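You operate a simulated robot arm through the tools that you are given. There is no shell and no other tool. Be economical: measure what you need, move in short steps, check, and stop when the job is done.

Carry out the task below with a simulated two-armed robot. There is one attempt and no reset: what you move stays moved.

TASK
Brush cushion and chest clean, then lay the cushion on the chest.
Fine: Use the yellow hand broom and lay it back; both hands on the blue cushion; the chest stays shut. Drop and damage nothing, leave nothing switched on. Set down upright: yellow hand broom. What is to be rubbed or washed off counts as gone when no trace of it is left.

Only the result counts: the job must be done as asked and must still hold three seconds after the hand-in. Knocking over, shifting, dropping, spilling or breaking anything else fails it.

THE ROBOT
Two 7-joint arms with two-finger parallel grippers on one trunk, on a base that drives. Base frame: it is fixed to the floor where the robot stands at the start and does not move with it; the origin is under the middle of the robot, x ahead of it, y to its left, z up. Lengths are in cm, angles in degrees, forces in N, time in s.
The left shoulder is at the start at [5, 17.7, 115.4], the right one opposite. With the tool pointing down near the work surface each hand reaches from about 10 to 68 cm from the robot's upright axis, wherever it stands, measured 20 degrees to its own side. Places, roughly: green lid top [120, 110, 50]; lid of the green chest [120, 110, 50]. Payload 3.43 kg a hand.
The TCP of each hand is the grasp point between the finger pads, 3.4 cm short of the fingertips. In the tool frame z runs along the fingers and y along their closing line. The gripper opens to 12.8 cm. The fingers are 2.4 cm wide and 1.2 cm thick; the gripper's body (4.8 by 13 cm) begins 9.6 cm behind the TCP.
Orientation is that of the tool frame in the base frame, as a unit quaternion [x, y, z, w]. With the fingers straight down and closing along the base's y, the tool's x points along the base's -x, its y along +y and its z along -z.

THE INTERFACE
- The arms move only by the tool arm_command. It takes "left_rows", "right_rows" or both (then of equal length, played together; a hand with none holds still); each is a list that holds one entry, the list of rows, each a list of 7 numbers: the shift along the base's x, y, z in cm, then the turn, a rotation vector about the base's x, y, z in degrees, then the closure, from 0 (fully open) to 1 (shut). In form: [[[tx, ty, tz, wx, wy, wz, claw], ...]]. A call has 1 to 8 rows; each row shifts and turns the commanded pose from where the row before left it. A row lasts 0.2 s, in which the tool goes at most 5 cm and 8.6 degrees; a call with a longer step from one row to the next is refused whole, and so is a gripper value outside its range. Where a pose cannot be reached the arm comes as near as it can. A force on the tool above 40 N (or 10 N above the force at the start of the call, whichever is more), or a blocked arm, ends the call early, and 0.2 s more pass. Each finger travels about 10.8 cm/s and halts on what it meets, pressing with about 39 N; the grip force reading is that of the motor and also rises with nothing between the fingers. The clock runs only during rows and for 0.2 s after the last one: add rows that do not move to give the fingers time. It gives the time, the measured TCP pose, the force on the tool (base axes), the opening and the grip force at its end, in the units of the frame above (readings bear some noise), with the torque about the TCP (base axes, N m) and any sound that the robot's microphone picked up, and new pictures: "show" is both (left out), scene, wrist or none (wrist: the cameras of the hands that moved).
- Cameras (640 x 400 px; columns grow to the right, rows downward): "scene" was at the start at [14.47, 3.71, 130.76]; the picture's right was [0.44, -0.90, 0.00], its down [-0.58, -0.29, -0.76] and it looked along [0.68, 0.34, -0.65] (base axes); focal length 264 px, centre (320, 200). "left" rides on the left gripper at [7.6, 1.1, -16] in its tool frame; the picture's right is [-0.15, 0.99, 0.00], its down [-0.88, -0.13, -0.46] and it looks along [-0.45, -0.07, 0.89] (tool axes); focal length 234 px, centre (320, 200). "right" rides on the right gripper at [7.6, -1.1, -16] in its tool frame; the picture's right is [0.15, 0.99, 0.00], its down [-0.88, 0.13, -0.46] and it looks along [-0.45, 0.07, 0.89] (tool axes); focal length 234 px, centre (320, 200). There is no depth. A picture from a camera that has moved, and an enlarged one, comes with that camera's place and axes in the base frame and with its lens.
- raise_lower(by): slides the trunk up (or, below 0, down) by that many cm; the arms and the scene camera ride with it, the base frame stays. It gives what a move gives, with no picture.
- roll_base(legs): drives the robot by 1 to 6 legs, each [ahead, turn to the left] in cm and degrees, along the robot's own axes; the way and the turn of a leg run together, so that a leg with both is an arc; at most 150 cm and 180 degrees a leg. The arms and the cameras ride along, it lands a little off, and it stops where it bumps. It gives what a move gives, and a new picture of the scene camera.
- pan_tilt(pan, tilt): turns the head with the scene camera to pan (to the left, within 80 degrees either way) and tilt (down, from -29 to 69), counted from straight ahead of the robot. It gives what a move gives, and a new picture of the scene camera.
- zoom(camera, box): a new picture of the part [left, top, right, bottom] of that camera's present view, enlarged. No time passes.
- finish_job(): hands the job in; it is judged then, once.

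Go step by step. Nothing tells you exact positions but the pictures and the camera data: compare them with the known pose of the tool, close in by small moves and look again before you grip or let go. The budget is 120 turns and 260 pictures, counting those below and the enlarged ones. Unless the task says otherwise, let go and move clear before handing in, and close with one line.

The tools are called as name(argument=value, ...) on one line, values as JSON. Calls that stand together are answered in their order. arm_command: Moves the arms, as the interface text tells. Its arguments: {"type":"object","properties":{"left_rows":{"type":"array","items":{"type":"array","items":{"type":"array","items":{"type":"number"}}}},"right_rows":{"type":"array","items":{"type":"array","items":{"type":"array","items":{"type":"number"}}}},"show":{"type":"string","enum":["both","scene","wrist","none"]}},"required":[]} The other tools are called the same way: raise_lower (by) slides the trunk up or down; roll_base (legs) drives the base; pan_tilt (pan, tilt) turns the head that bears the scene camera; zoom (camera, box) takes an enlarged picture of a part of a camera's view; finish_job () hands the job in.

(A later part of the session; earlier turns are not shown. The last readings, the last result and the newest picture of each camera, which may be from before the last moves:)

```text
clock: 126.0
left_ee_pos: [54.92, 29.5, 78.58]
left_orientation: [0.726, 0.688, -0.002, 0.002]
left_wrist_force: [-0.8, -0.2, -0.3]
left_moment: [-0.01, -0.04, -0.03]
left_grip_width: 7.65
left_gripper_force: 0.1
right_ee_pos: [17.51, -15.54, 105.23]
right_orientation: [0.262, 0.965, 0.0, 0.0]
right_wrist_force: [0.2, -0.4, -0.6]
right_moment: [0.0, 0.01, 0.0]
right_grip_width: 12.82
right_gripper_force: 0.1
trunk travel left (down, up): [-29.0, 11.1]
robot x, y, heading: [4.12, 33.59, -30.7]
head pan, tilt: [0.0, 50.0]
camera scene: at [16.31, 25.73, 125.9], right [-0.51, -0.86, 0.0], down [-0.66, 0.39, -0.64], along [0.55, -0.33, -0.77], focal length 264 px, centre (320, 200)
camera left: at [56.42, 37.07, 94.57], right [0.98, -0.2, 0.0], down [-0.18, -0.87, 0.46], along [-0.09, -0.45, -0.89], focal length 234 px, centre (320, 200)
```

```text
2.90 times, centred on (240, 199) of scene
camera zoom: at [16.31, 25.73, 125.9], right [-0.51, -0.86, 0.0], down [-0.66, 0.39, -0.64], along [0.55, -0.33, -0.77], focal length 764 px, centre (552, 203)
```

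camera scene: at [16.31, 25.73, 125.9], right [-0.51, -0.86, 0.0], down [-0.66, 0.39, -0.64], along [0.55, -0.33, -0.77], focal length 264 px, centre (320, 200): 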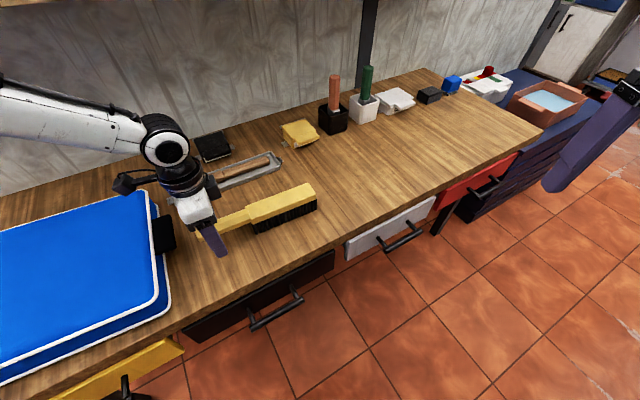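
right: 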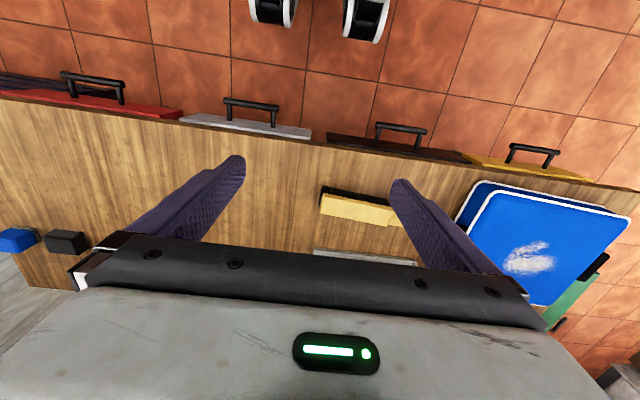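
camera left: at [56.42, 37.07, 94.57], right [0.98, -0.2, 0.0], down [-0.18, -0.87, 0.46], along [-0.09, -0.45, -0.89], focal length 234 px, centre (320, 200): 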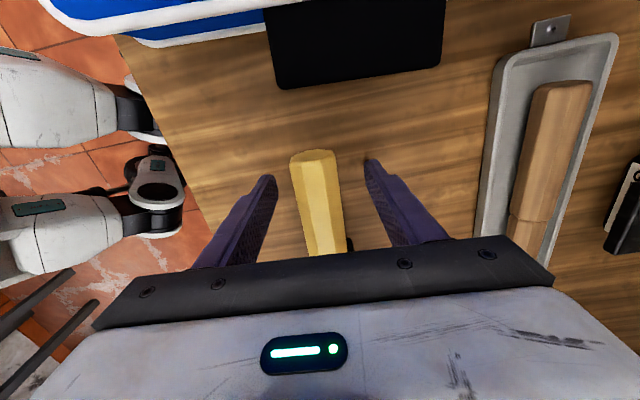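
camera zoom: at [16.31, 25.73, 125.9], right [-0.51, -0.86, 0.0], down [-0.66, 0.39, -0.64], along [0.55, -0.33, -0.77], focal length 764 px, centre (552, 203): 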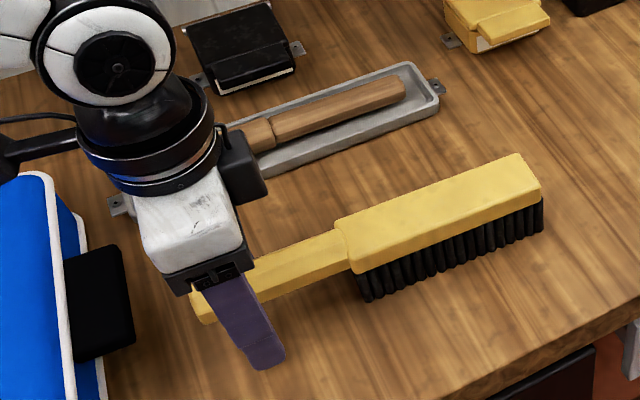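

The broom stands upright back in its place. I'll raise the left hand clear and go to stand in front of the cushion.

arm_command(left_rows=[[[0, 0, 3, 0, 0, 0, 0.4], [0, 0, 4, 0, 0, 0, 0.4], [0, 0, 4, 0, 0, 0, 0.2], [0, 0, 4, 0, 0, 0, 0], [0, 0, 4, 0, 0, 0, 0], [0, 0, 4, 0, 0, 0, 0]]], show="none")

zoom(camera="scene", box=[0, 120, 350, 339])

roll_base(legs=[[0, 120.5], [24, 0], [0, -90]])

pan_tilt(pan=0, tilt=50)

```text
clock: 127.4
left_ee_pos: [54.89, 29.63, 101.75]
left_orientation: [0.726, 0.688, -0.001, 0.003]
left_wrist_force: [-1.7, -0.1, -0.3]
left_moment: [-0.03, 0.0, 0.0]
left_grip_width: 12.79
left_gripper_force: 0.1
right_ee_pos: [17.68, -15.63, 105.28]
right_orientation: [0.261, 0.965, 0.0, 0.0]
right_wrist_force: [0.4, -0.1, -0.6]
right_moment: [-0.01, -0.03, 0.04]
right_grip_width: 12.81
right_gripper_force: 0.1
trunk travel left (down, up): [-29.0, 11.1]
robot x, y, heading: [3.37, 32.95, -30.4]
head pan, tilt: [0.0, 50.0]
```

```text
1.83 times, centred on (175, 230) of scene
camera zoom: at [16.28, 25.73, 125.9], right [-0.51, -0.86, 0.0], down [-0.66, 0.39, -0.64], along [0.55, -0.33, -0.77], focal length 482 px, centre (585, 146)
```

zoom: 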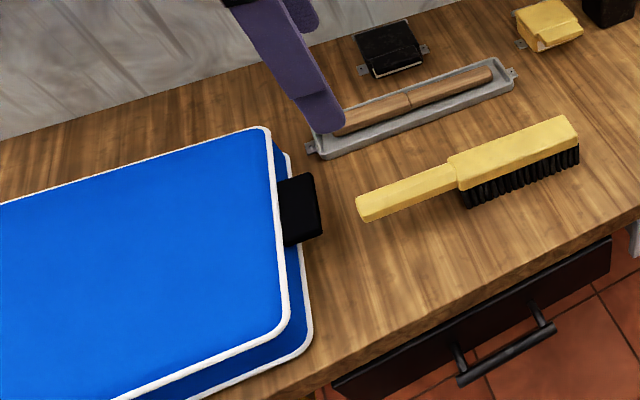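

```text
clock: 137.9
left_ee_pos: [50.2, 79.44, 101.63]
left_orientation: [0.521, 0.854, -0.001, 0.003]
left_wrist_force: [-0.2, -0.5, 0.6]
left_moment: [-0.02, 0.01, 0.01]
left_grip_width: 12.79
left_gripper_force: 0.0
right_ee_pos: [40.67, 21.77, 105.36]
right_orientation: [0.0, 1.0, 0.0, -0.001]
right_wrist_force: [-0.6, 0.2, -0.6]
right_moment: [-0.01, -0.02, 0.01]
right_grip_width: 12.82
right_gripper_force: 0.1
trunk travel left (down, up): [-29.0, 11.1]
robot x, y, heading: [3.78, 57.01, -0.3]
head pan, tilt: [0.0, 50.0]
camera scene: at [18.62, 56.84, 125.9], right [0.0, -1.0, 0.0], down [-0.77, 0.0, -0.64], along [0.64, 0.0, -0.77], focal length 264 px, centre (320, 200)
```

scene: 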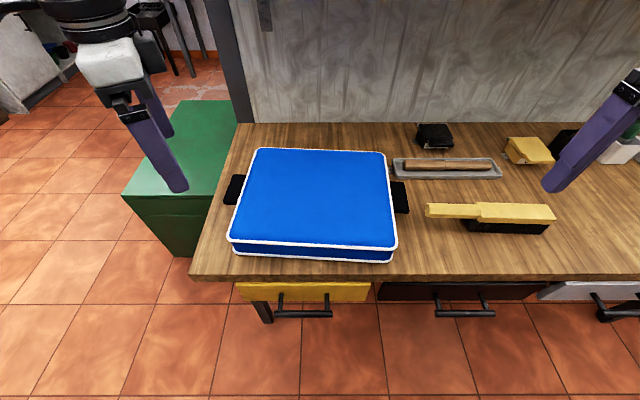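

```text
clock: 138.5
left_ee_pos: [50.08, 79.57, 101.81]
left_orientation: [0.521, 0.853, -0.001, 0.003]
left_wrist_force: [0.6, 0.0, -0.1]
left_moment: [0.01, 0.0, -0.04]
left_grip_width: 12.79
left_gripper_force: 0.1
right_ee_pos: [40.7, 21.81, 105.26]
right_orientation: [0.0, 1.0, 0.0, 0.0]
right_wrist_force: [-0.2, -0.6, 0.8]
right_moment: [-0.02, -0.02, -0.01]
right_grip_width: 12.79
right_gripper_force: 0.1
trunk travel left (down, up): [-29.0, 11.1]
robot x, y, heading: [4.12, 57.34, -0.2]
head pan, tilt: [0.0, 50.0]
camera scene: at [18.63, 56.85, 125.9], right [0.0, -1.0, 0.0], down [-0.77, 0.0, -0.64], along [0.64, 0.0, -0.77], focal length 264 px, centre (320, 200)
```

scene: 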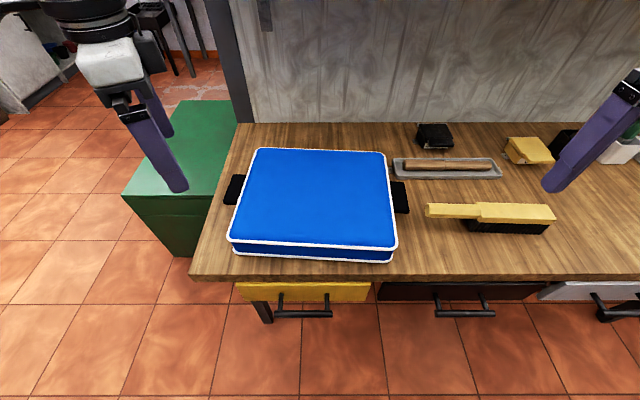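

zoom(camera="scene", box=[200, 130, 440, 280])

```text
2.67 times, centred on (320, 205) of scene
camera zoom: at [18.63, 56.85, 125.9], right [0.0, -1.0, 0.0], down [-0.77, 0.0, -0.64], along [0.64, 0.0, -0.77], focal length 703 px, centre (320, 187)
```

zoom: 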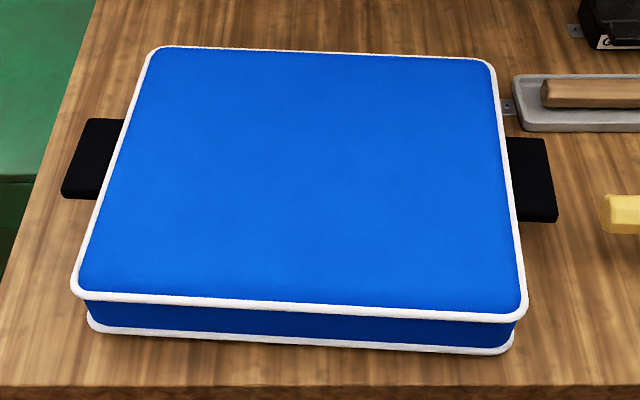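

The cushion is centred near (59,58), turned about −3.7°, with flat tabs about 8.7 cm wide at (62,77) and (59.4,38.7). I'll bring both hands above the tabs, turned so the fingers close along x.

arm_command(left_rows=[[[2, 0, -1, 0, 0, -5, 0], [2, 0, -1, 0, 0, -5, 0], [2, -0.5, -1, 0, 0, -5, 0], [2, -0.5, -1, 0, 0, -5, 0], [2, -0.5, -1, 0, 0, -5, 0], [1.7, -0.5, -1, 0, 0, -5.5, 0], [0, -0.6, -1, 0, 0, 0, 0], [0, 0, -1, 0, 0, 0, 0]]], right_rows=[[[1.5, 1.5, -1, 0, 0, 8, 0], [1.5, 1.5, -1, 0, 0, 8, 0], [1.5, 1.5, -1, 0, 0, 8, 0], [1.5, 1.5, -1, 0, 0, 8, 0], [1.5, 1.5, -1, 0, 0, 8, 0], [1.5, 1.5, -1, 0, 0, 8, 0], [1.5, 1.5, -1, 0, 0, 8, 0], [1.5, 1.5, -1, 0, 0, 8, 0]]], show="none")

arm_command(right_rows=[[[1.7, 1.2, -1, 0, 0, 8, 0], [1.7, 1.2, -1, 0, 0, 8, 0], [1.7, 1.2, -1, 0, 0, 6.3, 0], [1.6, 1.3, -1, 0, 0, 0, 0], [0, 0, 0, 0, 0, 0, 0]]], show="both")

```text
clock: 140.3
left_ee_pos: [58.6, 79.13, 93.78]
left_orientation: [0.728, 0.685, -0.001, 0.004]
left_wrist_force: [0.1, -0.6, 0.4]
left_moment: [0.03, 0.02, 0.02]
left_grip_width: 12.8
left_gripper_force: 0.0
left hand out of reach, approached as far as the arm can: row 5, 6, 7
right_ee_pos: [50.54, 33.02, 98.23]
right_orientation: [-0.381, 0.925, 0.003, -0.007]
right_wrist_force: [0.3, -0.2, -0.2]
right_moment: [-0.01, -0.01, 0.02]
right_grip_width: 12.81
right_gripper_force: 0.0
right hand out of reach, approached as far as the arm can: row 6, 7, 8
trunk travel left (down, up): [-29.0, 11.1]
robot x, y, heading: [3.62, 57.08, 0.1]
head pan, tilt: [0.0, 50.0]
```

```text
clock: 141.5
left_ee_pos: [58.68, 79.26, 93.88]
left_orientation: [0.727, 0.687, -0.002, 0.003]
left_wrist_force: [-0.2, -0.4, 0.3]
left_moment: [0.0, -0.01, 0.0]
left_grip_width: 12.8
left_gripper_force: 0.0
right_ee_pos: [51.5, 33.67, 97.64]
right_orientation: [-0.377, 0.926, 0.004, -0.006]
right_wrist_force: [-0.2, -0.8, -0.5]
right_moment: [-0.03, -0.02, -0.01]
right_grip_width: 12.79
right_gripper_force: 0.0
right hand out of reach, approached as far as the arm can: row 1, 2, 3, 4
trunk travel left (down, up): [-29.0, 11.1]
robot x, y, heading: [3.96, 57.03, -0.3]
head pan, tilt: [0.0, 50.0]
camera scene: at [18.63, 56.85, 125.9], right [0.0, -1.0, 0.0], down [-0.77, 0.0, -0.64], along [0.64, 0.0, -0.77], focal length 264 px, centre (320, 200)
camera right: at [47.08, 27.49, 113.74], right [-0.8, 0.61, 0.02], down [0.55, 0.71, 0.45], along [0.26, 0.37, -0.89], focal length 234 px, centre (320, 200)
```

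scene: 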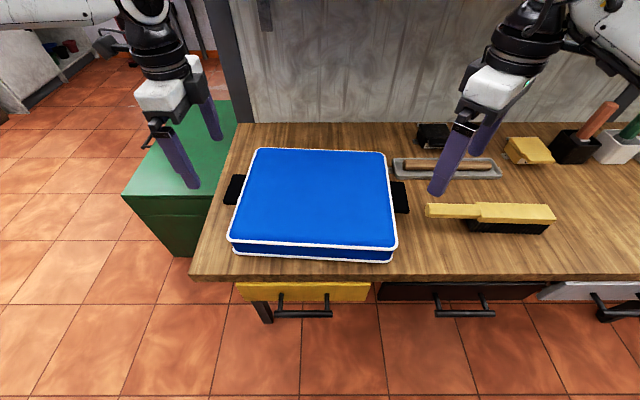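
right: 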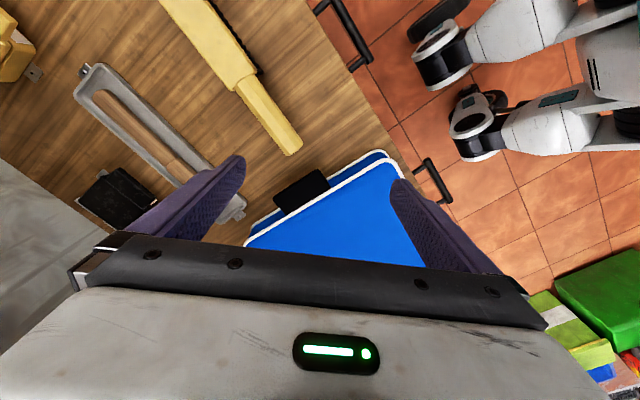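

Turning that way runs the right wrist into a limit. I'll try the opposite turn (−90°) on the right hand.

arm_command(right_rows=[[[-1.2, -0.5, 1, 0, 0, -8.5, 0], [-1.2, -0.5, 1, 0, 0, -8.5, 0], [-1.2, -0.5, 1, 0, 0, -8.5, 0], [-1.2, -0.5, 1, 0, 0, -8.5, 0], [-1.2, -0.5, 0, 0, 0, -8.5, 0], [-1.2, 0, 0, 0, 0, -8.5, 0], [0, 0, 0, 0, 0, -8.5, 0], [0, 0, 0, 0, 0, -8.5, 0]]], show="none")

arm_command(right_rows=[[[0, 0, 0, 0, 0, -8.5, 0], [0, 0, 0, 0, 0, -8.5, 0], [0, 0, 0, 0, 0, -8.5, 0], [0, 0, 0, 0, 0, -8.5, 0], [0, 0, 0, 0, 0, -8.5, 0], [0, 0, 0, 0, 0, -8.5, 0], [0, 0, 0, 0, 0, -8.5, 0], [0, 0, 0, 0, 0, -8.5, 0]]], show="none")

```text
clock: 143.3
left_ee_pos: [58.55, 79.04, 93.9]
left_orientation: [0.727, 0.686, -0.001, 0.003]
left_wrist_force: [-0.4, 0.7, -0.5]
left_moment: [0.03, 0.02, 0.05]
left_grip_width: 12.82
left_gripper_force: 0.0
right_ee_pos: [44.15, 31.16, 101.75]
right_orientation: [0.203, 0.979, 0.007, -0.003]
right_wrist_force: [-0.3, -0.7, 0.6]
right_moment: [-0.03, -0.02, -0.02]
right_grip_width: 12.77
right_gripper_force: 0.1
trunk travel left (down, up): [-29.0, 11.1]
robot x, y, heading: [4.05, 56.64, 0.1]
head pan, tilt: [0.0, 50.0]
```

```text
clock: 145.1
left_ee_pos: [58.66, 79.16, 93.96]
left_orientation: [0.727, 0.686, 0.0, 0.003]
left_wrist_force: [0.6, 0.2, -0.5]
left_moment: [0.03, -0.03, 0.01]
left_grip_width: 12.82
left_gripper_force: 0.0
right_ee_pos: [44.15, 31.22, 101.76]
right_orientation: [0.716, 0.698, 0.008, 0.002]
right_wrist_force: [-0.3, 0.4, -0.2]
right_moment: [0.03, 0.02, 0.01]
right_grip_width: 12.82
right_gripper_force: 0.0
trunk travel left (down, up): [-29.0, 11.1]
robot x, y, heading: [4.32, 56.77, 0.0]
head pan, tilt: [0.0, 50.0]
```

The −90° turn works. Now I'll move the right hand over its tab.

arm_command(right_rows=[[[3, 1.5, -2, 0, 0, -2, 0], [3, 1.5, -2, 0, 0, 0, 0], [3, 1.5, -2, 0, 0, 0, 0], [3, 1.5, -2, 0, 0, 0, 0], [3.2, 1.5, -2, 0, 0, 0, 0], [0, 0, 0, 0, 0, 0, 0]]], show="both")

```text
clock: 146.5
left_ee_pos: [58.56, 78.95, 93.96]
left_orientation: [0.727, 0.686, -0.001, 0.002]
left_wrist_force: [-0.3, 0.4, 0.1]
left_moment: [0.02, 0.0, 0.0]
left_grip_width: 12.79
left_gripper_force: 0.1
right_ee_pos: [59.18, 38.62, 91.78]
right_orientation: [0.727, 0.686, 0.008, 0.001]
right_wrist_force: [0.0, -0.4, 0.1]
right_moment: [0.02, -0.02, 0.0]
right_grip_width: 12.82
right_gripper_force: 0.0
trunk travel left (down, up): [-29.0, 11.1]
robot x, y, heading: [4.1, 56.98, -0.4]
head pan, tilt: [0.0, 50.0]
camera scene: at [18.61, 56.83, 125.9], right [0.0, -1.0, 0.0], down [-0.77, 0.0, -0.64], along [0.64, 0.0, -0.77], focal length 264 px, centre (320, 200)
camera right: at [58.44, 46.17, 107.76], right [1.0, 0.09, 0.01], down [0.07, -0.89, 0.45], along [0.05, -0.45, -0.89], focal length 234 px, centre (320, 200)
```

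scene: 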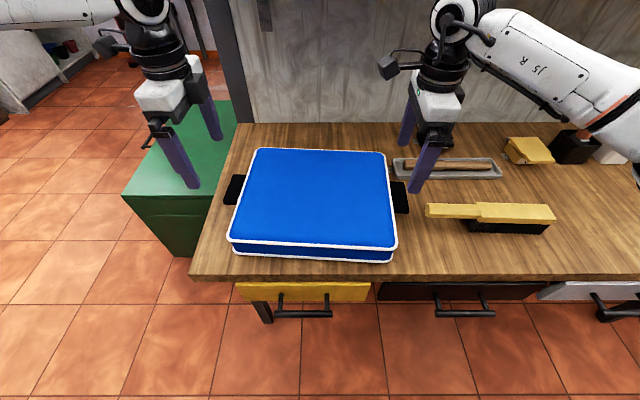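
right: 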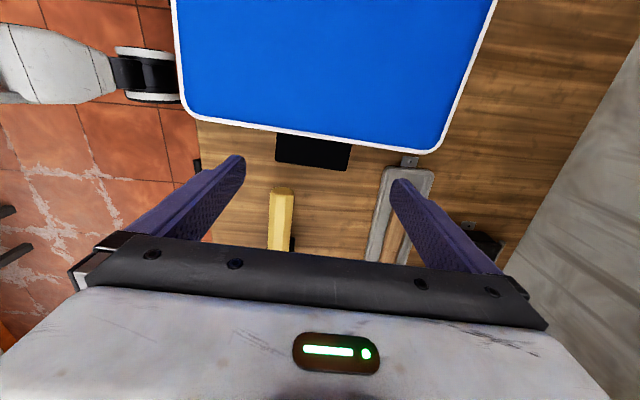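

The right hand lines up with its tab (x≈54–63.6). Now I'll turn the left hand the other way round as well, pulling it back while it rotates.

arm_command(left_rows=[[[-2, 1, 1, 0, 0, 8.5, 0], [-2, 1, 1, 0, 0, 8.5, 0], [-2, 1, 1, 0, 0, 8.5, 0], [-2, 1, 1, 0, 0, 8.5, 0], [-2, 1, 1, 0, 0, 8.5, 0], [-2, 0, 1, 0, 0, 8.5, 0], [-1, 0, 1, 0, 0, 8.5, 0], [0, 0, 1, 0, 0, 8.5, 0]]], show="none")

arm_command(left_rows=[[[0, 0, 0, 0, 0, 8.5, 0], [0, 0, 0, 0, 0, 8.5, 0], [0, 0, 0, 0, 0, 8.5, 0], [0, 0, 0, 0, 0, 8.5, 0], [0, 0, 0, 0, 0, 8.5, 0], [0, 0, 0, 0, 0, 8.5, 0], [0, 0, 0, 0, 0, 8.5, 0], [0, 0, 0, 0, 0, 8.5, 0]]], show="none")

arm_command(left_rows=[[[2, -1, -1, 0, 0, 8.5, 0], [2, -1, -1, 0, 0, 8.5, 0], [2, -1, -1, 0, 0, 8.5, 0], [2, -1, -1, 0, 0, 8.5, 0], [2, -1, -1, 0, 0, 8.5, 0], [2, -1, -1, 0, 0, 2, 0], [2, -1, -1, 0, 0, 0, 0], [0, 0, 0, 0, 0, 0, 0]]], show="both")

```text
clock: 148.3
left_ee_pos: [45.7, 84.16, 101.96]
left_orientation: [0.217, 0.976, 0.001, 0.001]
left_wrist_force: [-0.7, -0.2, -0.1]
left_moment: [-0.01, 0.0, 0.01]
left_grip_width: 12.81
left_gripper_force: 0.1
right_ee_pos: [59.22, 38.71, 91.82]
right_orientation: [0.727, 0.686, 0.007, 0.001]
right_wrist_force: [0.2, 1.2, 0.6]
right_moment: [0.01, -0.01, -0.03]
right_grip_width: 12.81
right_gripper_force: 0.0
trunk travel left (down, up): [-29.0, 11.1]
robot x, y, heading: [4.11, 57.15, -0.1]
head pan, tilt: [0.0, 50.0]
```

```text
clock: 150.1
left_ee_pos: [45.76, 84.06, 102.04]
left_orientation: [-0.366, 0.931, 0.0, 0.003]
left_wrist_force: [-0.9, -0.4, 0.0]
left_moment: [-0.03, 0.02, 0.01]
left_grip_width: 12.8
left_gripper_force: 0.1
right_ee_pos: [59.21, 38.6, 91.8]
right_orientation: [0.727, 0.687, 0.007, 0.001]
right_wrist_force: [-0.5, 0.1, -0.4]
right_moment: [0.02, -0.01, -0.01]
right_grip_width: 12.79
right_gripper_force: 0.1
trunk travel left (down, up): [-29.0, 11.1]
robot x, y, heading: [4.25, 56.98, -0.4]
head pan, tilt: [0.0, 50.0]
```

```text
clock: 151.9
left_ee_pos: [57.94, 78.38, 95.09]
left_orientation: [-0.69, 0.724, 0.001, 0.001]
left_wrist_force: [0.0, -1.1, -0.2]
left_moment: [0.02, 0.0, 0.01]
left_grip_width: 12.81
left_gripper_force: 0.0
left hand out of reach, approached as far as the arm can: row 7
right_ee_pos: [59.28, 38.61, 91.8]
right_orientation: [0.727, 0.686, 0.007, 0.002]
right_wrist_force: [-0.4, 0.1, 0.5]
right_moment: [-0.03, -0.03, -0.03]
right_grip_width: 12.79
right_gripper_force: 0.0
trunk travel left (down, up): [-29.0, 11.1]
robot x, y, heading: [4.05, 56.76, -0.2]
head pan, tilt: [0.0, 50.0]
camera scene: at [18.63, 56.85, 125.9], right [0.0, -1.0, 0.0], down [-0.77, 0.0, -0.64], along [0.64, 0.0, -0.77], focal length 264 px, centre (320, 200)
camera left: at [56.51, 70.76, 111.14], right [-0.98, 0.19, 0.0], down [0.17, 0.87, 0.46], along [0.09, 0.45, -0.89], focal length 234 px, centre (320, 200)
```

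scene: 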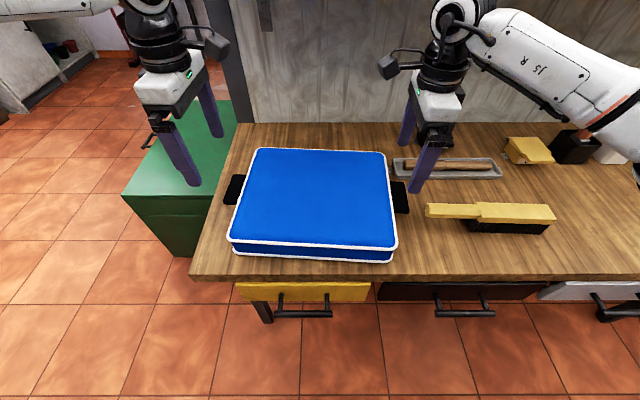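
left: 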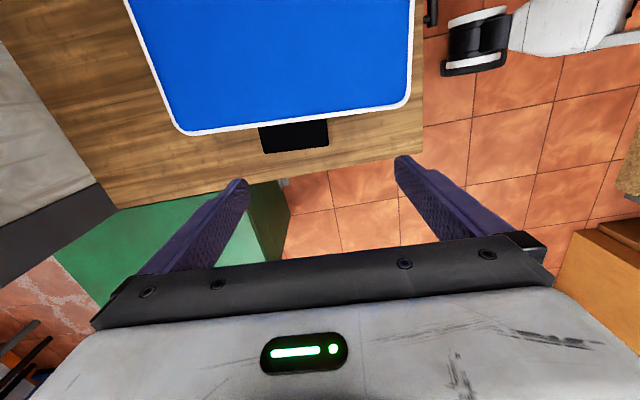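

Both hands work near x≈58, but the left one is at its limit. I'll pull both hands back 8 cm and roll the base 8 cm closer, so neither is stretched.

arm_command(left_rows=[[[-4, 0, 0, 0, 0, 0, 0], [-4, 0, 0, 0, 0, 0, 0]]], right_rows=[[[-4, 0, 0, 0, 0, 0, 0], [-4, 0, 0, 0, 0, 0, 0]]], show="none")

roll_base(legs=[[8, 0]])

```text
clock: 152.5
left_ee_pos: [49.95, 78.43, 95.11]
left_orientation: [-0.69, 0.724, 0.002, 0.001]
left_wrist_force: [-1.5, 0.0, -0.4]
left_moment: [-0.01, -0.01, 0.02]
left_grip_width: 12.82
left_gripper_force: 0.2
right_ee_pos: [51.21, 38.76, 91.84]
right_orientation: [0.727, 0.686, 0.008, 0.002]
right_wrist_force: [0.8, 0.5, -0.8]
right_moment: [0.01, 0.02, 0.02]
right_grip_width: 12.8
right_gripper_force: 0.0
trunk travel left (down, up): [-29.0, 11.1]
robot x, y, heading: [3.86, 57.06, -0.2]
head pan, tilt: [0.0, 50.0]
```

```text
clock: 153.6
left_ee_pos: [57.87, 78.45, 95.05]
left_orientation: [-0.69, 0.723, 0.003, 0.001]
left_wrist_force: [0.3, 0.4, 0.0]
left_moment: [0.01, 0.0, 0.0]
left_grip_width: 12.8
left_gripper_force: 0.1
right_ee_pos: [59.28, 38.7, 91.85]
right_orientation: [0.727, 0.687, 0.007, 0.001]
right_wrist_force: [-0.9, 0.6, -0.8]
right_moment: [-0.03, 0.04, 0.0]
right_grip_width: 12.81
right_gripper_force: 0.1
trunk travel left (down, up): [-29.0, 11.1]
robot x, y, heading: [11.9, 56.94, -0.4]
head pan, tilt: [0.0, 50.0]
camera scene: at [26.62, 56.84, 125.88], right [0.0, -1.0, 0.0], down [-0.77, 0.0, -0.64], along [0.64, 0.0, -0.77], focal length 264 px, centre (320, 200)
```

scene: 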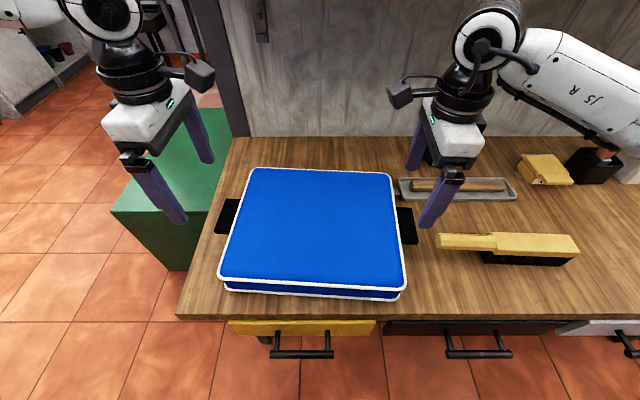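

Left tab centre is about (61.4,76.9) and right tab centre about (59.0,38.5). I'll align both hands and descend to just above the tabs.

arm_command(left_rows=[[[1.2, -0.5, -2.5, 0, 0, -0.5, 0], [1.2, -0.5, -2.5, 0, 0, -0.5, 0], [1.1, -0.5, -2.5, 0, 0, 0, 0], [0, 0, -2.5, 0, 0, 0, 0], [0, 0, 0, 0, 0, 0, 0]]], right_rows=[[[-0.3, -0.2, -2, 0, 0, 0, 0], [0, 0, -2, 0, 0, 0, 0], [0, 0, -2, 0, 0, 0, 0], [0, 0, -0.8, 0, 0, 0, 0], [0, 0, 0, 0, 0, 0, 0]]], show="both")

```text
clock: 154.8
left_ee_pos: [61.04, 77.19, 85.24]
left_orientation: [-0.684, 0.729, 0.001, 0.002]
left_wrist_force: [-0.1, 0.8, -0.5]
left_moment: [-0.04, -0.01, -0.01]
left_grip_width: 12.8
left_gripper_force: 0.1
left hand out of reach, approached as far as the arm can: row 4
right_ee_pos: [58.75, 38.5, 84.95]
right_orientation: [0.727, 0.687, 0.006, 0.002]
right_wrist_force: [0.1, 0.2, 0.3]
right_moment: [-0.01, 0.02, -0.01]
right_grip_width: 12.8
right_gripper_force: 0.1
trunk travel left (down, up): [-29.0, 11.1]
robot x, y, heading: [11.62, 57.17, -0.0]
head pan, tilt: [0.0, 50.0]
camera scene: at [26.54, 56.84, 125.9], right [0.0, -1.0, 0.0], down [-0.77, 0.0, -0.64], along [0.64, 0.0, -0.77], focal length 264 px, centre (320, 200)
camera right: at [58.0, 46.05, 101.12], right [1.0, 0.09, 0.01], down [0.07, -0.89, 0.45], along [0.05, -0.45, -0.89], focal length 234 px, centre (320, 200)
camera left: at [59.54, 69.53, 101.24], right [-0.98, 0.21, 0.0], down [0.19, 0.87, 0.46], along [0.1, 0.45, -0.89], focal length 234 px, centre (320, 200)
```

scene: 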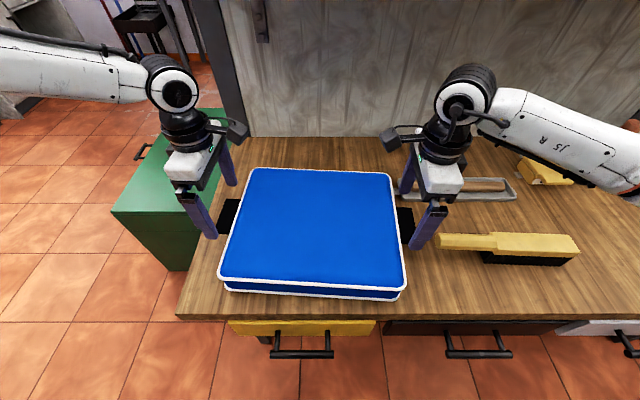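
right: 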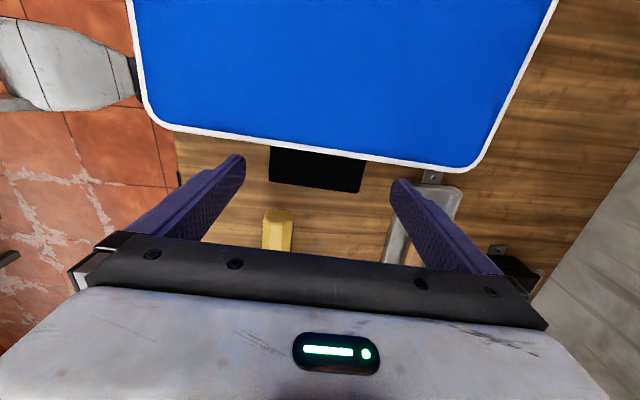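
left: 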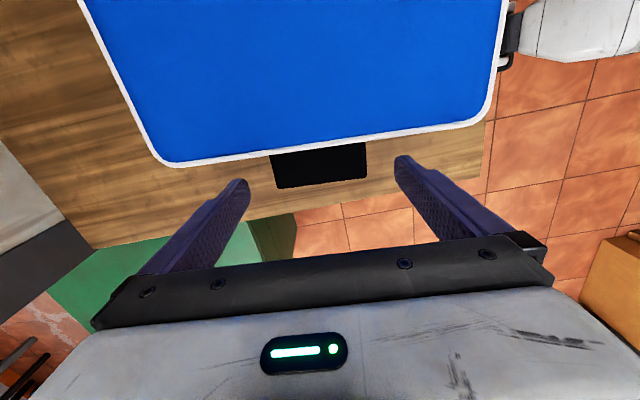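

Both tabs sit centred between the open fingers. I'll lower both hands together with the trunk.

raise_lower(by=-6.3)

arm_command(left_rows=[[[0, 0, 0, 0, 0, 0, 0.1], [0, 0, 0, 0, 0, 0, 0.1]]], right_rows=[[[0, 0, 0, 0, 0, 0, 0.1], [0, 0, 0, 0, 0, 0, 0.1]]], show="both")

zoom(camera="scene", box=[130, 120, 470, 332])

```text
clock: 155.8
left_ee_pos: [61.12, 77.12, 78.97]
left_orientation: [-0.684, 0.73, 0.001, 0.001]
left_wrist_force: [0.7, -0.2, 0.0]
left_moment: [0.01, 0.0, 0.0]
left_grip_width: 12.82
left_gripper_force: 0.2
right_ee_pos: [58.8, 38.49, 78.73]
right_orientation: [0.726, 0.687, 0.007, 0.002]
right_wrist_force: [0.1, -0.7, -0.2]
right_moment: [0.04, 0.03, 0.0]
right_grip_width: 12.78
right_gripper_force: 0.1
trunk travel left (down, up): [-22.7, 17.4]
robot x, y, heading: [12.18, 57.14, -0.4]
head pan, tilt: [0.0, 50.0]
```

```text
clock: 156.4
left_ee_pos: [61.19, 77.17, 78.95]
left_orientation: [-0.684, 0.729, 0.001, 0.0]
left_wrist_force: [0.4, -1.0, -0.1]
left_moment: [0.0, 0.0, 0.03]
left_grip_width: 11.51
left_gripper_force: 0.0
right_ee_pos: [58.91, 38.48, 78.69]
right_orientation: [0.727, 0.687, 0.008, 0.002]
right_wrist_force: [-0.8, -0.3, 0.3]
right_moment: [-0.05, -0.02, -0.02]
right_grip_width: 11.52
right_gripper_force: 0.1
trunk travel left (down, up): [-22.7, 17.4]
robot x, y, heading: [11.93, 56.75, -0.3]
head pan, tilt: [0.0, 50.0]
camera scene: at [26.54, 56.84, 119.6], right [0.0, -1.0, 0.0], down [-0.77, 0.0, -0.64], along [0.64, 0.0, -0.77], focal length 264 px, centre (320, 200)
camera right: at [57.99, 46.06, 94.84], right [1.0, 0.09, 0.01], down [0.08, -0.89, 0.45], along [0.05, -0.45, -0.89], focal length 234 px, centre (320, 200)
camera left: at [59.54, 69.54, 94.97], right [-0.98, 0.21, 0.0], down [0.19, 0.87, 0.46], along [0.1, 0.45, -0.89], focal length 234 px, centre (320, 200)
```

scene: 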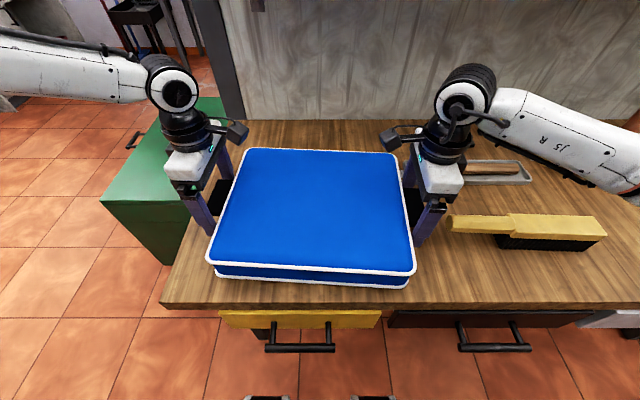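
right: 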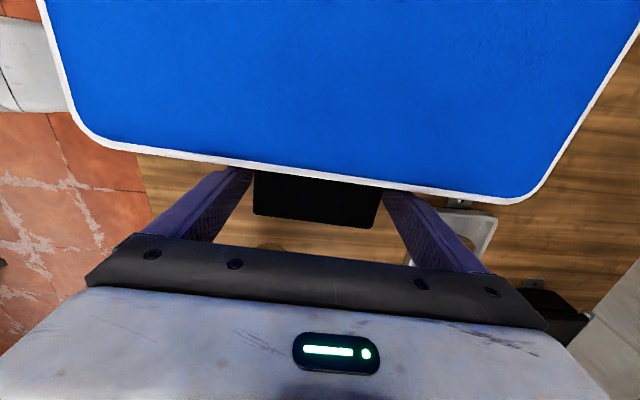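
left: 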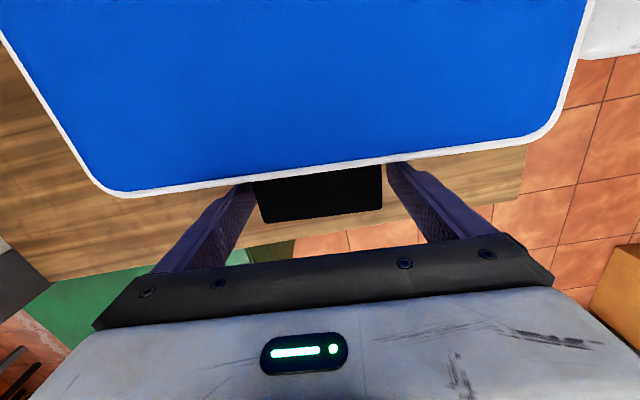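

```text
1.88 times, centred on (300, 226) of scene
camera zoom: at [26.54, 56.84, 119.6], right [0.0, -1.0, 0.0], down [-0.77, 0.0, -0.64], along [0.64, 0.0, -0.77], focal length 496 px, centre (358, 151)
```

zoom: 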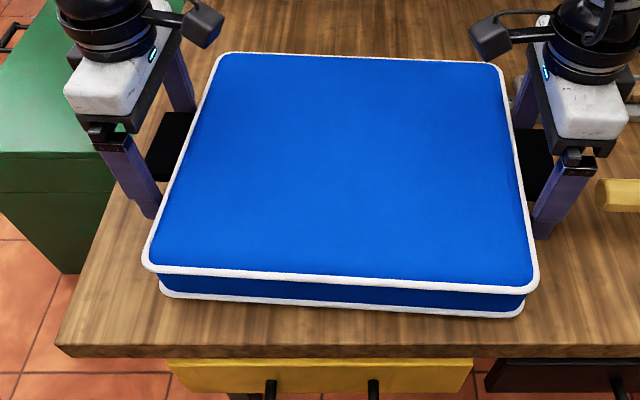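

Both pairs of fingers straddle the tabs, so I'll close both hands together.

arm_command(left_rows=[[[0, 0, 0, 0, 0, 0, 0.2], [0, 0, 0, 0, 0, 0, 0.3], [0, 0, 0, 0, 0, 0, 0.5], [0, 0, 0, 0, 0, 0, 1], [0, 0, 0, 0, 0, 0, 1], [0, 0, 0, 0, 0, 0, 1]]], right_rows=[[[0, 0, 0, 0, 0, 0, 0.2], [0, 0, 0, 0, 0, 0, 0.3], [0, 0, 0, 0, 0, 0, 0.5], [0, 0, 0, 0, 0, 0, 1], [0, 0, 0, 0, 0, 0, 1], [0, 0, 0, 0, 0, 0, 1]]], show="wrist")

```text
clock: 157.8
left_ee_pos: [61.11, 77.14, 79.03]
left_orientation: [-0.684, 0.729, 0.002, 0.002]
left_wrist_force: [1.9, 0.6, -0.1]
left_moment: [0.1, -0.24, 0.48]
left_grip_width: 8.97
left_gripper_force: 38.9
right_ee_pos: [58.79, 38.58, 78.91]
right_orientation: [0.726, 0.687, 0.008, 0.001]
right_wrist_force: [-2.6, -1.9, 2.9]
right_moment: [-0.08, 0.77, 0.03]
right_grip_width: 9.0
right_gripper_force: 38.9
trunk travel left (down, up): [-22.7, 17.4]
robot x, y, heading: [12.37, 56.88, 0.2]
head pan, tilt: [0.0, 50.0]
camera right: at [57.97, 46.07, 94.84], right [1.0, 0.09, 0.01], down [0.08, -0.89, 0.45], along [0.05, -0.45, -0.89], focal length 234 px, centre (320, 200)
camera left: at [59.54, 69.55, 94.98], right [-0.98, 0.21, 0.0], down [0.19, 0.87, 0.46], along [0.1, 0.45, -0.89], focal length 234 px, centre (320, 200)
```

right: 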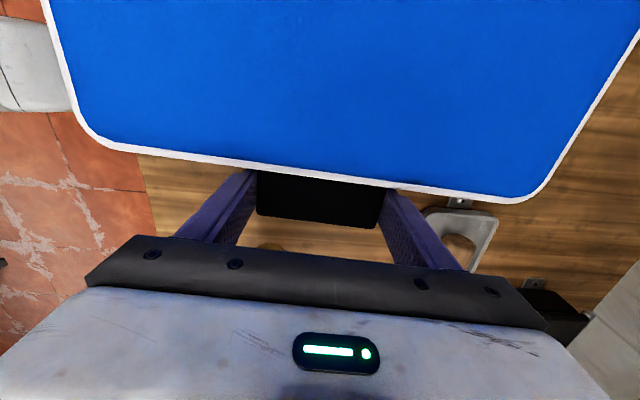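
left: 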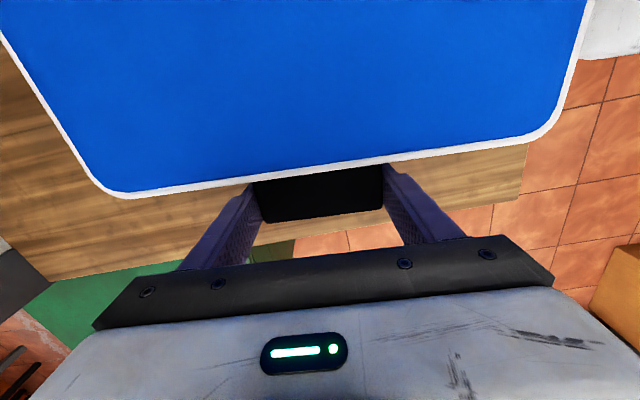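

Both hands hold the 9 cm tabs. I'll lift with the trunk a little and check.

raise_lower(by=3)

zoom(camera="scene", box=[130, 120, 470, 332])

```text
clock: 158.5
left_ee_pos: [61.23, 77.18, 82.02]
left_orientation: [-0.684, 0.729, 0.001, 0.001]
left_wrist_force: [2.0, -0.1, -5.1]
left_moment: [0.11, -0.68, 0.81]
left_grip_width: 8.97
left_gripper_force: 38.5
right_ee_pos: [58.87, 38.46, 81.7]
right_orientation: [0.727, 0.687, 0.007, 0.001]
right_wrist_force: [-2.9, 0.2, -1.5]
right_moment: [0.13, 0.69, 0.24]
right_grip_width: 8.99
right_gripper_force: 39.1
trunk travel left (down, up): [-25.7, 14.4]
robot x, y, heading: [12.01, 56.89, -0.3]
head pan, tilt: [0.0, 50.0]
```

```text
1.88 times, centred on (300, 226) of scene
camera zoom: at [26.61, 56.84, 122.59], right [0.0, -1.0, 0.0], down [-0.77, 0.0, -0.64], along [0.64, 0.0, -0.77], focal length 496 px, centre (358, 151)
```

zoom: 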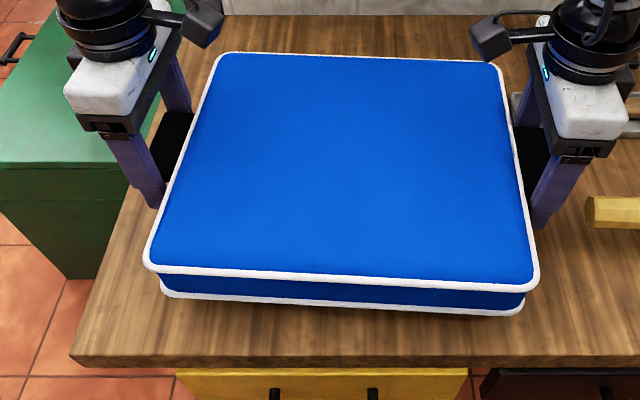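

The cushion is held level in both hands. I'll raise it a bit more, back away from the bench, and test whether the arms can go lower relative to the trunk, which the chest will need.

raise_lower(by=7)

roll_base(legs=[[-32, 0]])

arm_command(left_rows=[[[-1.5, 0, 0, 0, 0, 0, 1], [-1.5, 0, -1, 0, 0, 0, 1], [-1, 0, -1, 0, 0, 0, 1], [0, 0, -1, 0, 0, 0, 1], [0, 0, 0, 0, 0, 0, 1]]], right_rows=[[[-1.5, 0, 0, 0, 0, 0, 1], [-1.5, 0, -1, 0, 0, 0, 1], [-1, 0, -1, 0, 0, 0, 1], [0, 0, -1, 0, 0, 0, 1], [0, 0, 0, 0, 0, 0, 1]]], show="scene")

```text
clock: 159.6
left_ee_pos: [61.27, 77.14, 88.95]
left_orientation: [-0.684, 0.73, 0.001, 0.002]
left_wrist_force: [3.2, 1.1, -3.7]
left_moment: [-0.03, -0.42, 1.16]
left_grip_width: 9.01
left_gripper_force: 39.5
right_ee_pos: [58.87, 38.47, 88.73]
right_orientation: [0.727, 0.687, 0.007, 0.001]
right_wrist_force: [-3.3, -1.1, -3.3]
right_moment: [-0.06, 0.43, 0.21]
right_grip_width: 8.97
right_gripper_force: 38.9
trunk travel left (down, up): [-32.7, 7.4]
robot x, y, heading: [12.09, 57.09, -0.1]
head pan, tilt: [0.0, 50.0]
```

```text
clock: 161.8
left_ee_pos: [28.94, 77.22, 88.9]
left_orientation: [-0.685, 0.729, 0.001, 0.002]
left_wrist_force: [3.3, 1.3, -2.2]
left_moment: [-0.35, -0.2, 1.53]
left_grip_width: 8.97
left_gripper_force: 39.5
right_ee_pos: [26.74, 38.64, 88.79]
right_orientation: [0.726, 0.688, 0.007, 0.002]
right_wrist_force: [-3.8, -1.1, -4.1]
right_moment: [-0.1, 0.17, 0.0]
right_grip_width: 8.99
right_gripper_force: 39.7
trunk travel left (down, up): [-32.7, 7.4]
robot x, y, heading: [-20.06, 56.74, -0.2]
head pan, tilt: [0.0, 50.0]
camera scene: at [-5.63, 56.9, 129.6], right [0.0, -1.0, 0.0], down [-0.77, 0.0, -0.64], along [0.64, 0.0, -0.77], focal length 264 px, centre (320, 200)
```

scene: 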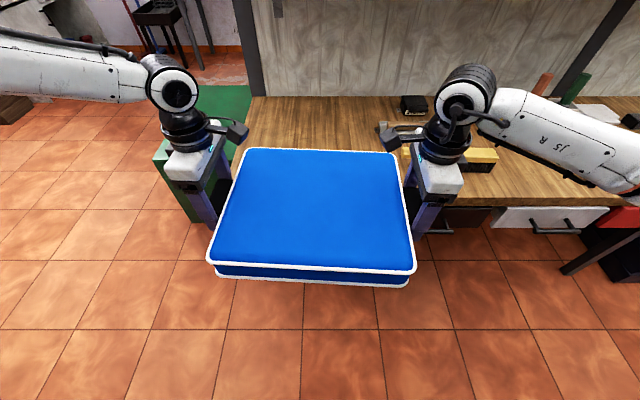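

```text
clock: 163.0
left_ee_pos: [24.89, 77.23, 86.0]
left_orientation: [-0.684, 0.729, 0.002, 0.002]
left_wrist_force: [1.6, -0.7, -1.4]
left_moment: [-0.54, 0.2, 0.27]
left_grip_width: 9.01
left_gripper_force: 38.8
right_ee_pos: [22.73, 38.57, 85.77]
right_orientation: [0.725, 0.688, 0.007, 0.002]
right_wrist_force: [-1.2, 0.3, -3.5]
right_moment: [0.28, -0.21, 0.15]
right_grip_width: 9.01
right_gripper_force: 38.7
trunk travel left (down, up): [-32.7, 7.4]
robot x, y, heading: [-19.8, 56.87, -0.0]
head pan, tilt: [0.0, 50.0]
camera scene: at [-5.59, 56.9, 129.59], right [0.0, -1.0, 0.0], down [-0.77, 0.0, -0.64], along [0.64, 0.0, -0.77], focal length 264 px, centre (320, 200)
```

scene: 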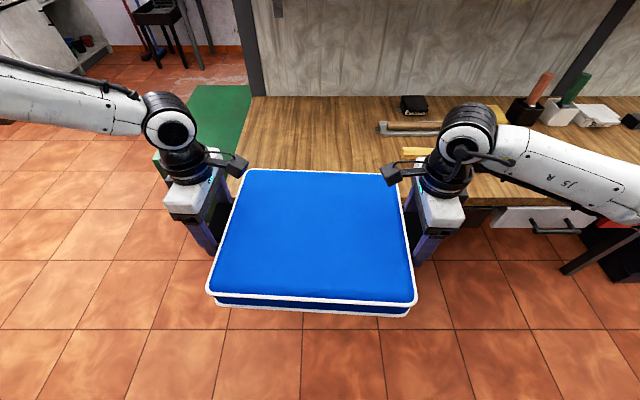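

The arms can go lower when they're held closer in. Next I'll check how far the base sticks out in front by looking straight down.

pan_tilt(pan=0, tilt=69)

```text
clock: 163.8
left_ee_pos: [24.93, 77.26, 85.96]
left_orientation: [-0.684, 0.729, 0.001, 0.001]
left_wrist_force: [0.0, -0.7, -3.2]
left_moment: [-0.26, -0.02, 0.46]
left_grip_width: 8.97
left_gripper_force: 39.2
right_ee_pos: [22.59, 38.53, 85.69]
right_orientation: [0.726, 0.688, 0.007, 0.001]
right_wrist_force: [-2.3, 0.7, -3.5]
right_moment: [0.09, 0.08, 0.02]
right_grip_width: 8.98
right_gripper_force: 39.4
trunk travel left (down, up): [-32.7, 7.4]
robot x, y, heading: [-20.27, 56.77, -0.1]
head pan, tilt: [0.0, 68.8]
camera scene: at [-7.69, 56.9, 127.4], right [0.0, -1.0, 0.0], down [-0.93, 0.0, -0.36], along [0.36, 0.0, -0.93], focal length 264 px, centre (320, 200)
```

scene: 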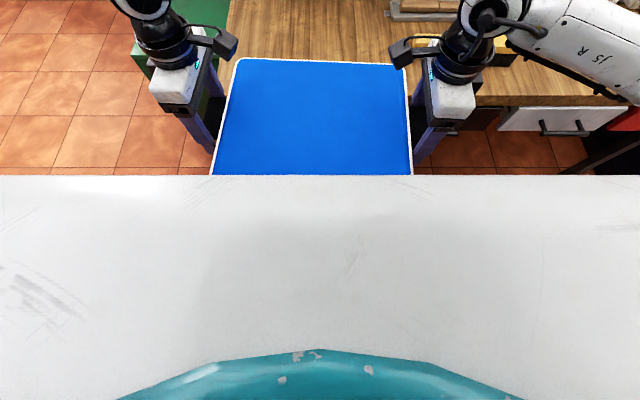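

The torso front is about 22 cm ahead of the axis, so standing at about (118.5,161) facing −y is feasible. I'll carry the cushion around with clearance to the bench.

roll_base(legs=[[0, 65], [119, 0], [0, -60.5]])

pan_tilt(pan=-30, tilt=40)

```text
clock: 175.4
left_ee_pos: [72.29, 190.19, 86.11]
left_orientation: [0.718, -0.696, -0.001, -0.001]
left_wrist_force: [1.0, 0.9, -3.0]
left_moment: [-0.06, -0.15, 0.58]
left_grip_width: 8.98
left_gripper_force: 38.4
right_ee_pos: [73.72, 151.45, 85.75]
right_orientation: [0.693, 0.721, 0.007, 0.001]
right_wrist_force: [-1.6, -0.9, -3.3]
right_moment: [0.03, 0.15, -0.29]
right_grip_width: 9.0
right_gripper_force: 38.4
trunk travel left (down, up): [-32.7, 7.4]
robot x, y, heading: [29.09, 165.56, 5.5]
head pan, tilt: [0.0, 68.8]
camera scene: at [41.72, 166.86, 127.4], right [0.09, -1.0, 0.0], down [-0.93, -0.09, -0.36], along [0.36, 0.03, -0.93], focal length 264 px, centre (320, 200)
```

scene: 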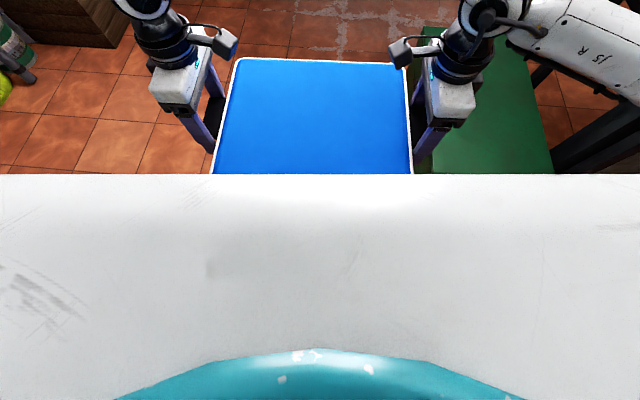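

```text
clock: 176.3
left_ee_pos: [72.34, 190.3, 85.95]
left_orientation: [0.718, -0.696, -0.002, -0.002]
left_wrist_force: [1.3, -1.9, -2.8]
left_moment: [0.12, -0.14, 0.13]
left_grip_width: 9.01
left_gripper_force: 39.4
right_ee_pos: [73.71, 151.53, 85.78]
right_orientation: [0.693, 0.721, 0.008, 0.001]
right_wrist_force: [-0.5, 0.8, -3.0]
right_moment: [-0.05, 0.16, -0.07]
right_grip_width: 8.97
right_gripper_force: 39.0
trunk travel left (down, up): [-32.7, 7.4]
robot x, y, heading: [29.59, 165.7, 5.1]
head pan, tilt: [-30.0, 40.0]
camera scene: at [43.88, 162.82, 131.0], right [-0.42, -0.91, 0.0], down [-0.59, 0.27, -0.77], along [0.7, -0.32, -0.64], focal length 264 px, centre (320, 200)
```

scene: 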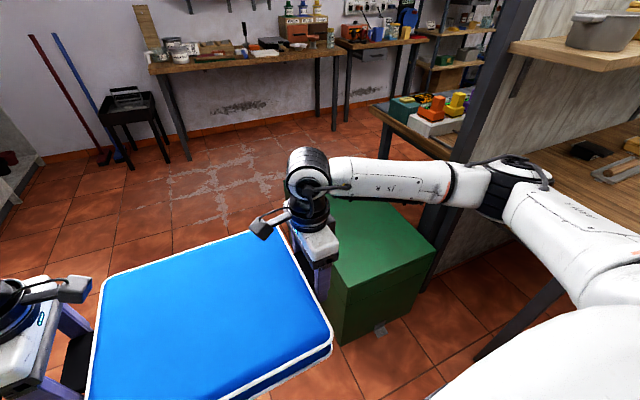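

roll_base(legs=[[89.5, 0], [0, -95.2]])

pan_tilt(pan=0, tilt=45)

```text
clock: 185.1
left_ee_pos: [138.35, 128.8, 86.01]
left_orientation: [0.032, 0.999, -0.001, 0.002]
left_wrist_force: [-0.4, -1.1, -2.7]
left_moment: [-0.06, 0.07, 0.73]
left_grip_width: 8.98
left_gripper_force: 39.0
right_ee_pos: [99.64, 131.03, 85.78]
right_orientation: [1.0, -0.028, 0.004, 0.007]
right_wrist_force: [0.8, 1.1, -3.0]
right_moment: [0.07, 0.03, -0.43]
right_grip_width: 8.98
right_gripper_force: 39.2
trunk travel left (down, up): [-32.7, 7.4]
robot x, y, heading: [117.6, 174.02, -90.2]
head pan, tilt: [-30.0, 40.0]
camera scene: at [113.66, 159.53, 131.01], right [-0.86, 0.5, 0.0], down [0.32, 0.56, -0.77], along [-0.39, -0.66, -0.64], focal length 264 px, centre (320, 200)
```

scene: 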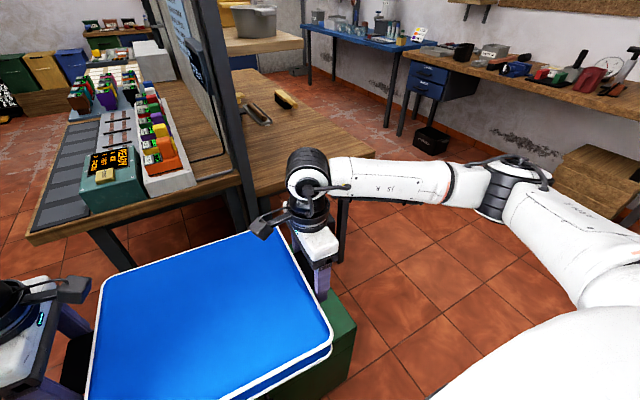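

```text
clock: 186.0
left_ee_pos: [138.31, 128.72, 85.99]
left_orientation: [0.032, 0.999, -0.001, 0.002]
left_wrist_force: [-0.8, 0.1, -3.4]
left_moment: [-0.16, -0.11, 0.09]
left_grip_width: 8.97
left_gripper_force: 38.7
right_ee_pos: [99.58, 131.02, 85.71]
right_orientation: [1.0, -0.028, 0.004, 0.007]
right_wrist_force: [1.1, 0.3, -2.2]
right_moment: [0.2, 0.02, -0.08]
right_grip_width: 8.97
right_gripper_force: 39.1
trunk travel left (down, up): [-32.7, 7.4]
robot x, y, heading: [118.18, 174.12, -90.2]
head pan, tilt: [0.0, 45.0]
camera scene: at [117.91, 158.75, 130.28], right [-1.0, 0.0, 0.0], down [0.0, 0.71, -0.71], along [0.0, -0.71, -0.71], focal length 264 px, centre (320, 200)
```

scene: 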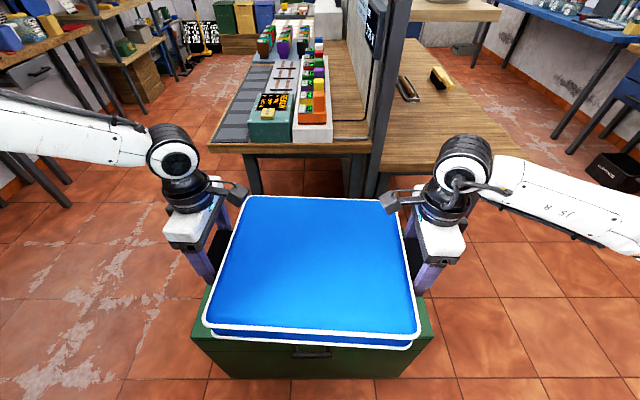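

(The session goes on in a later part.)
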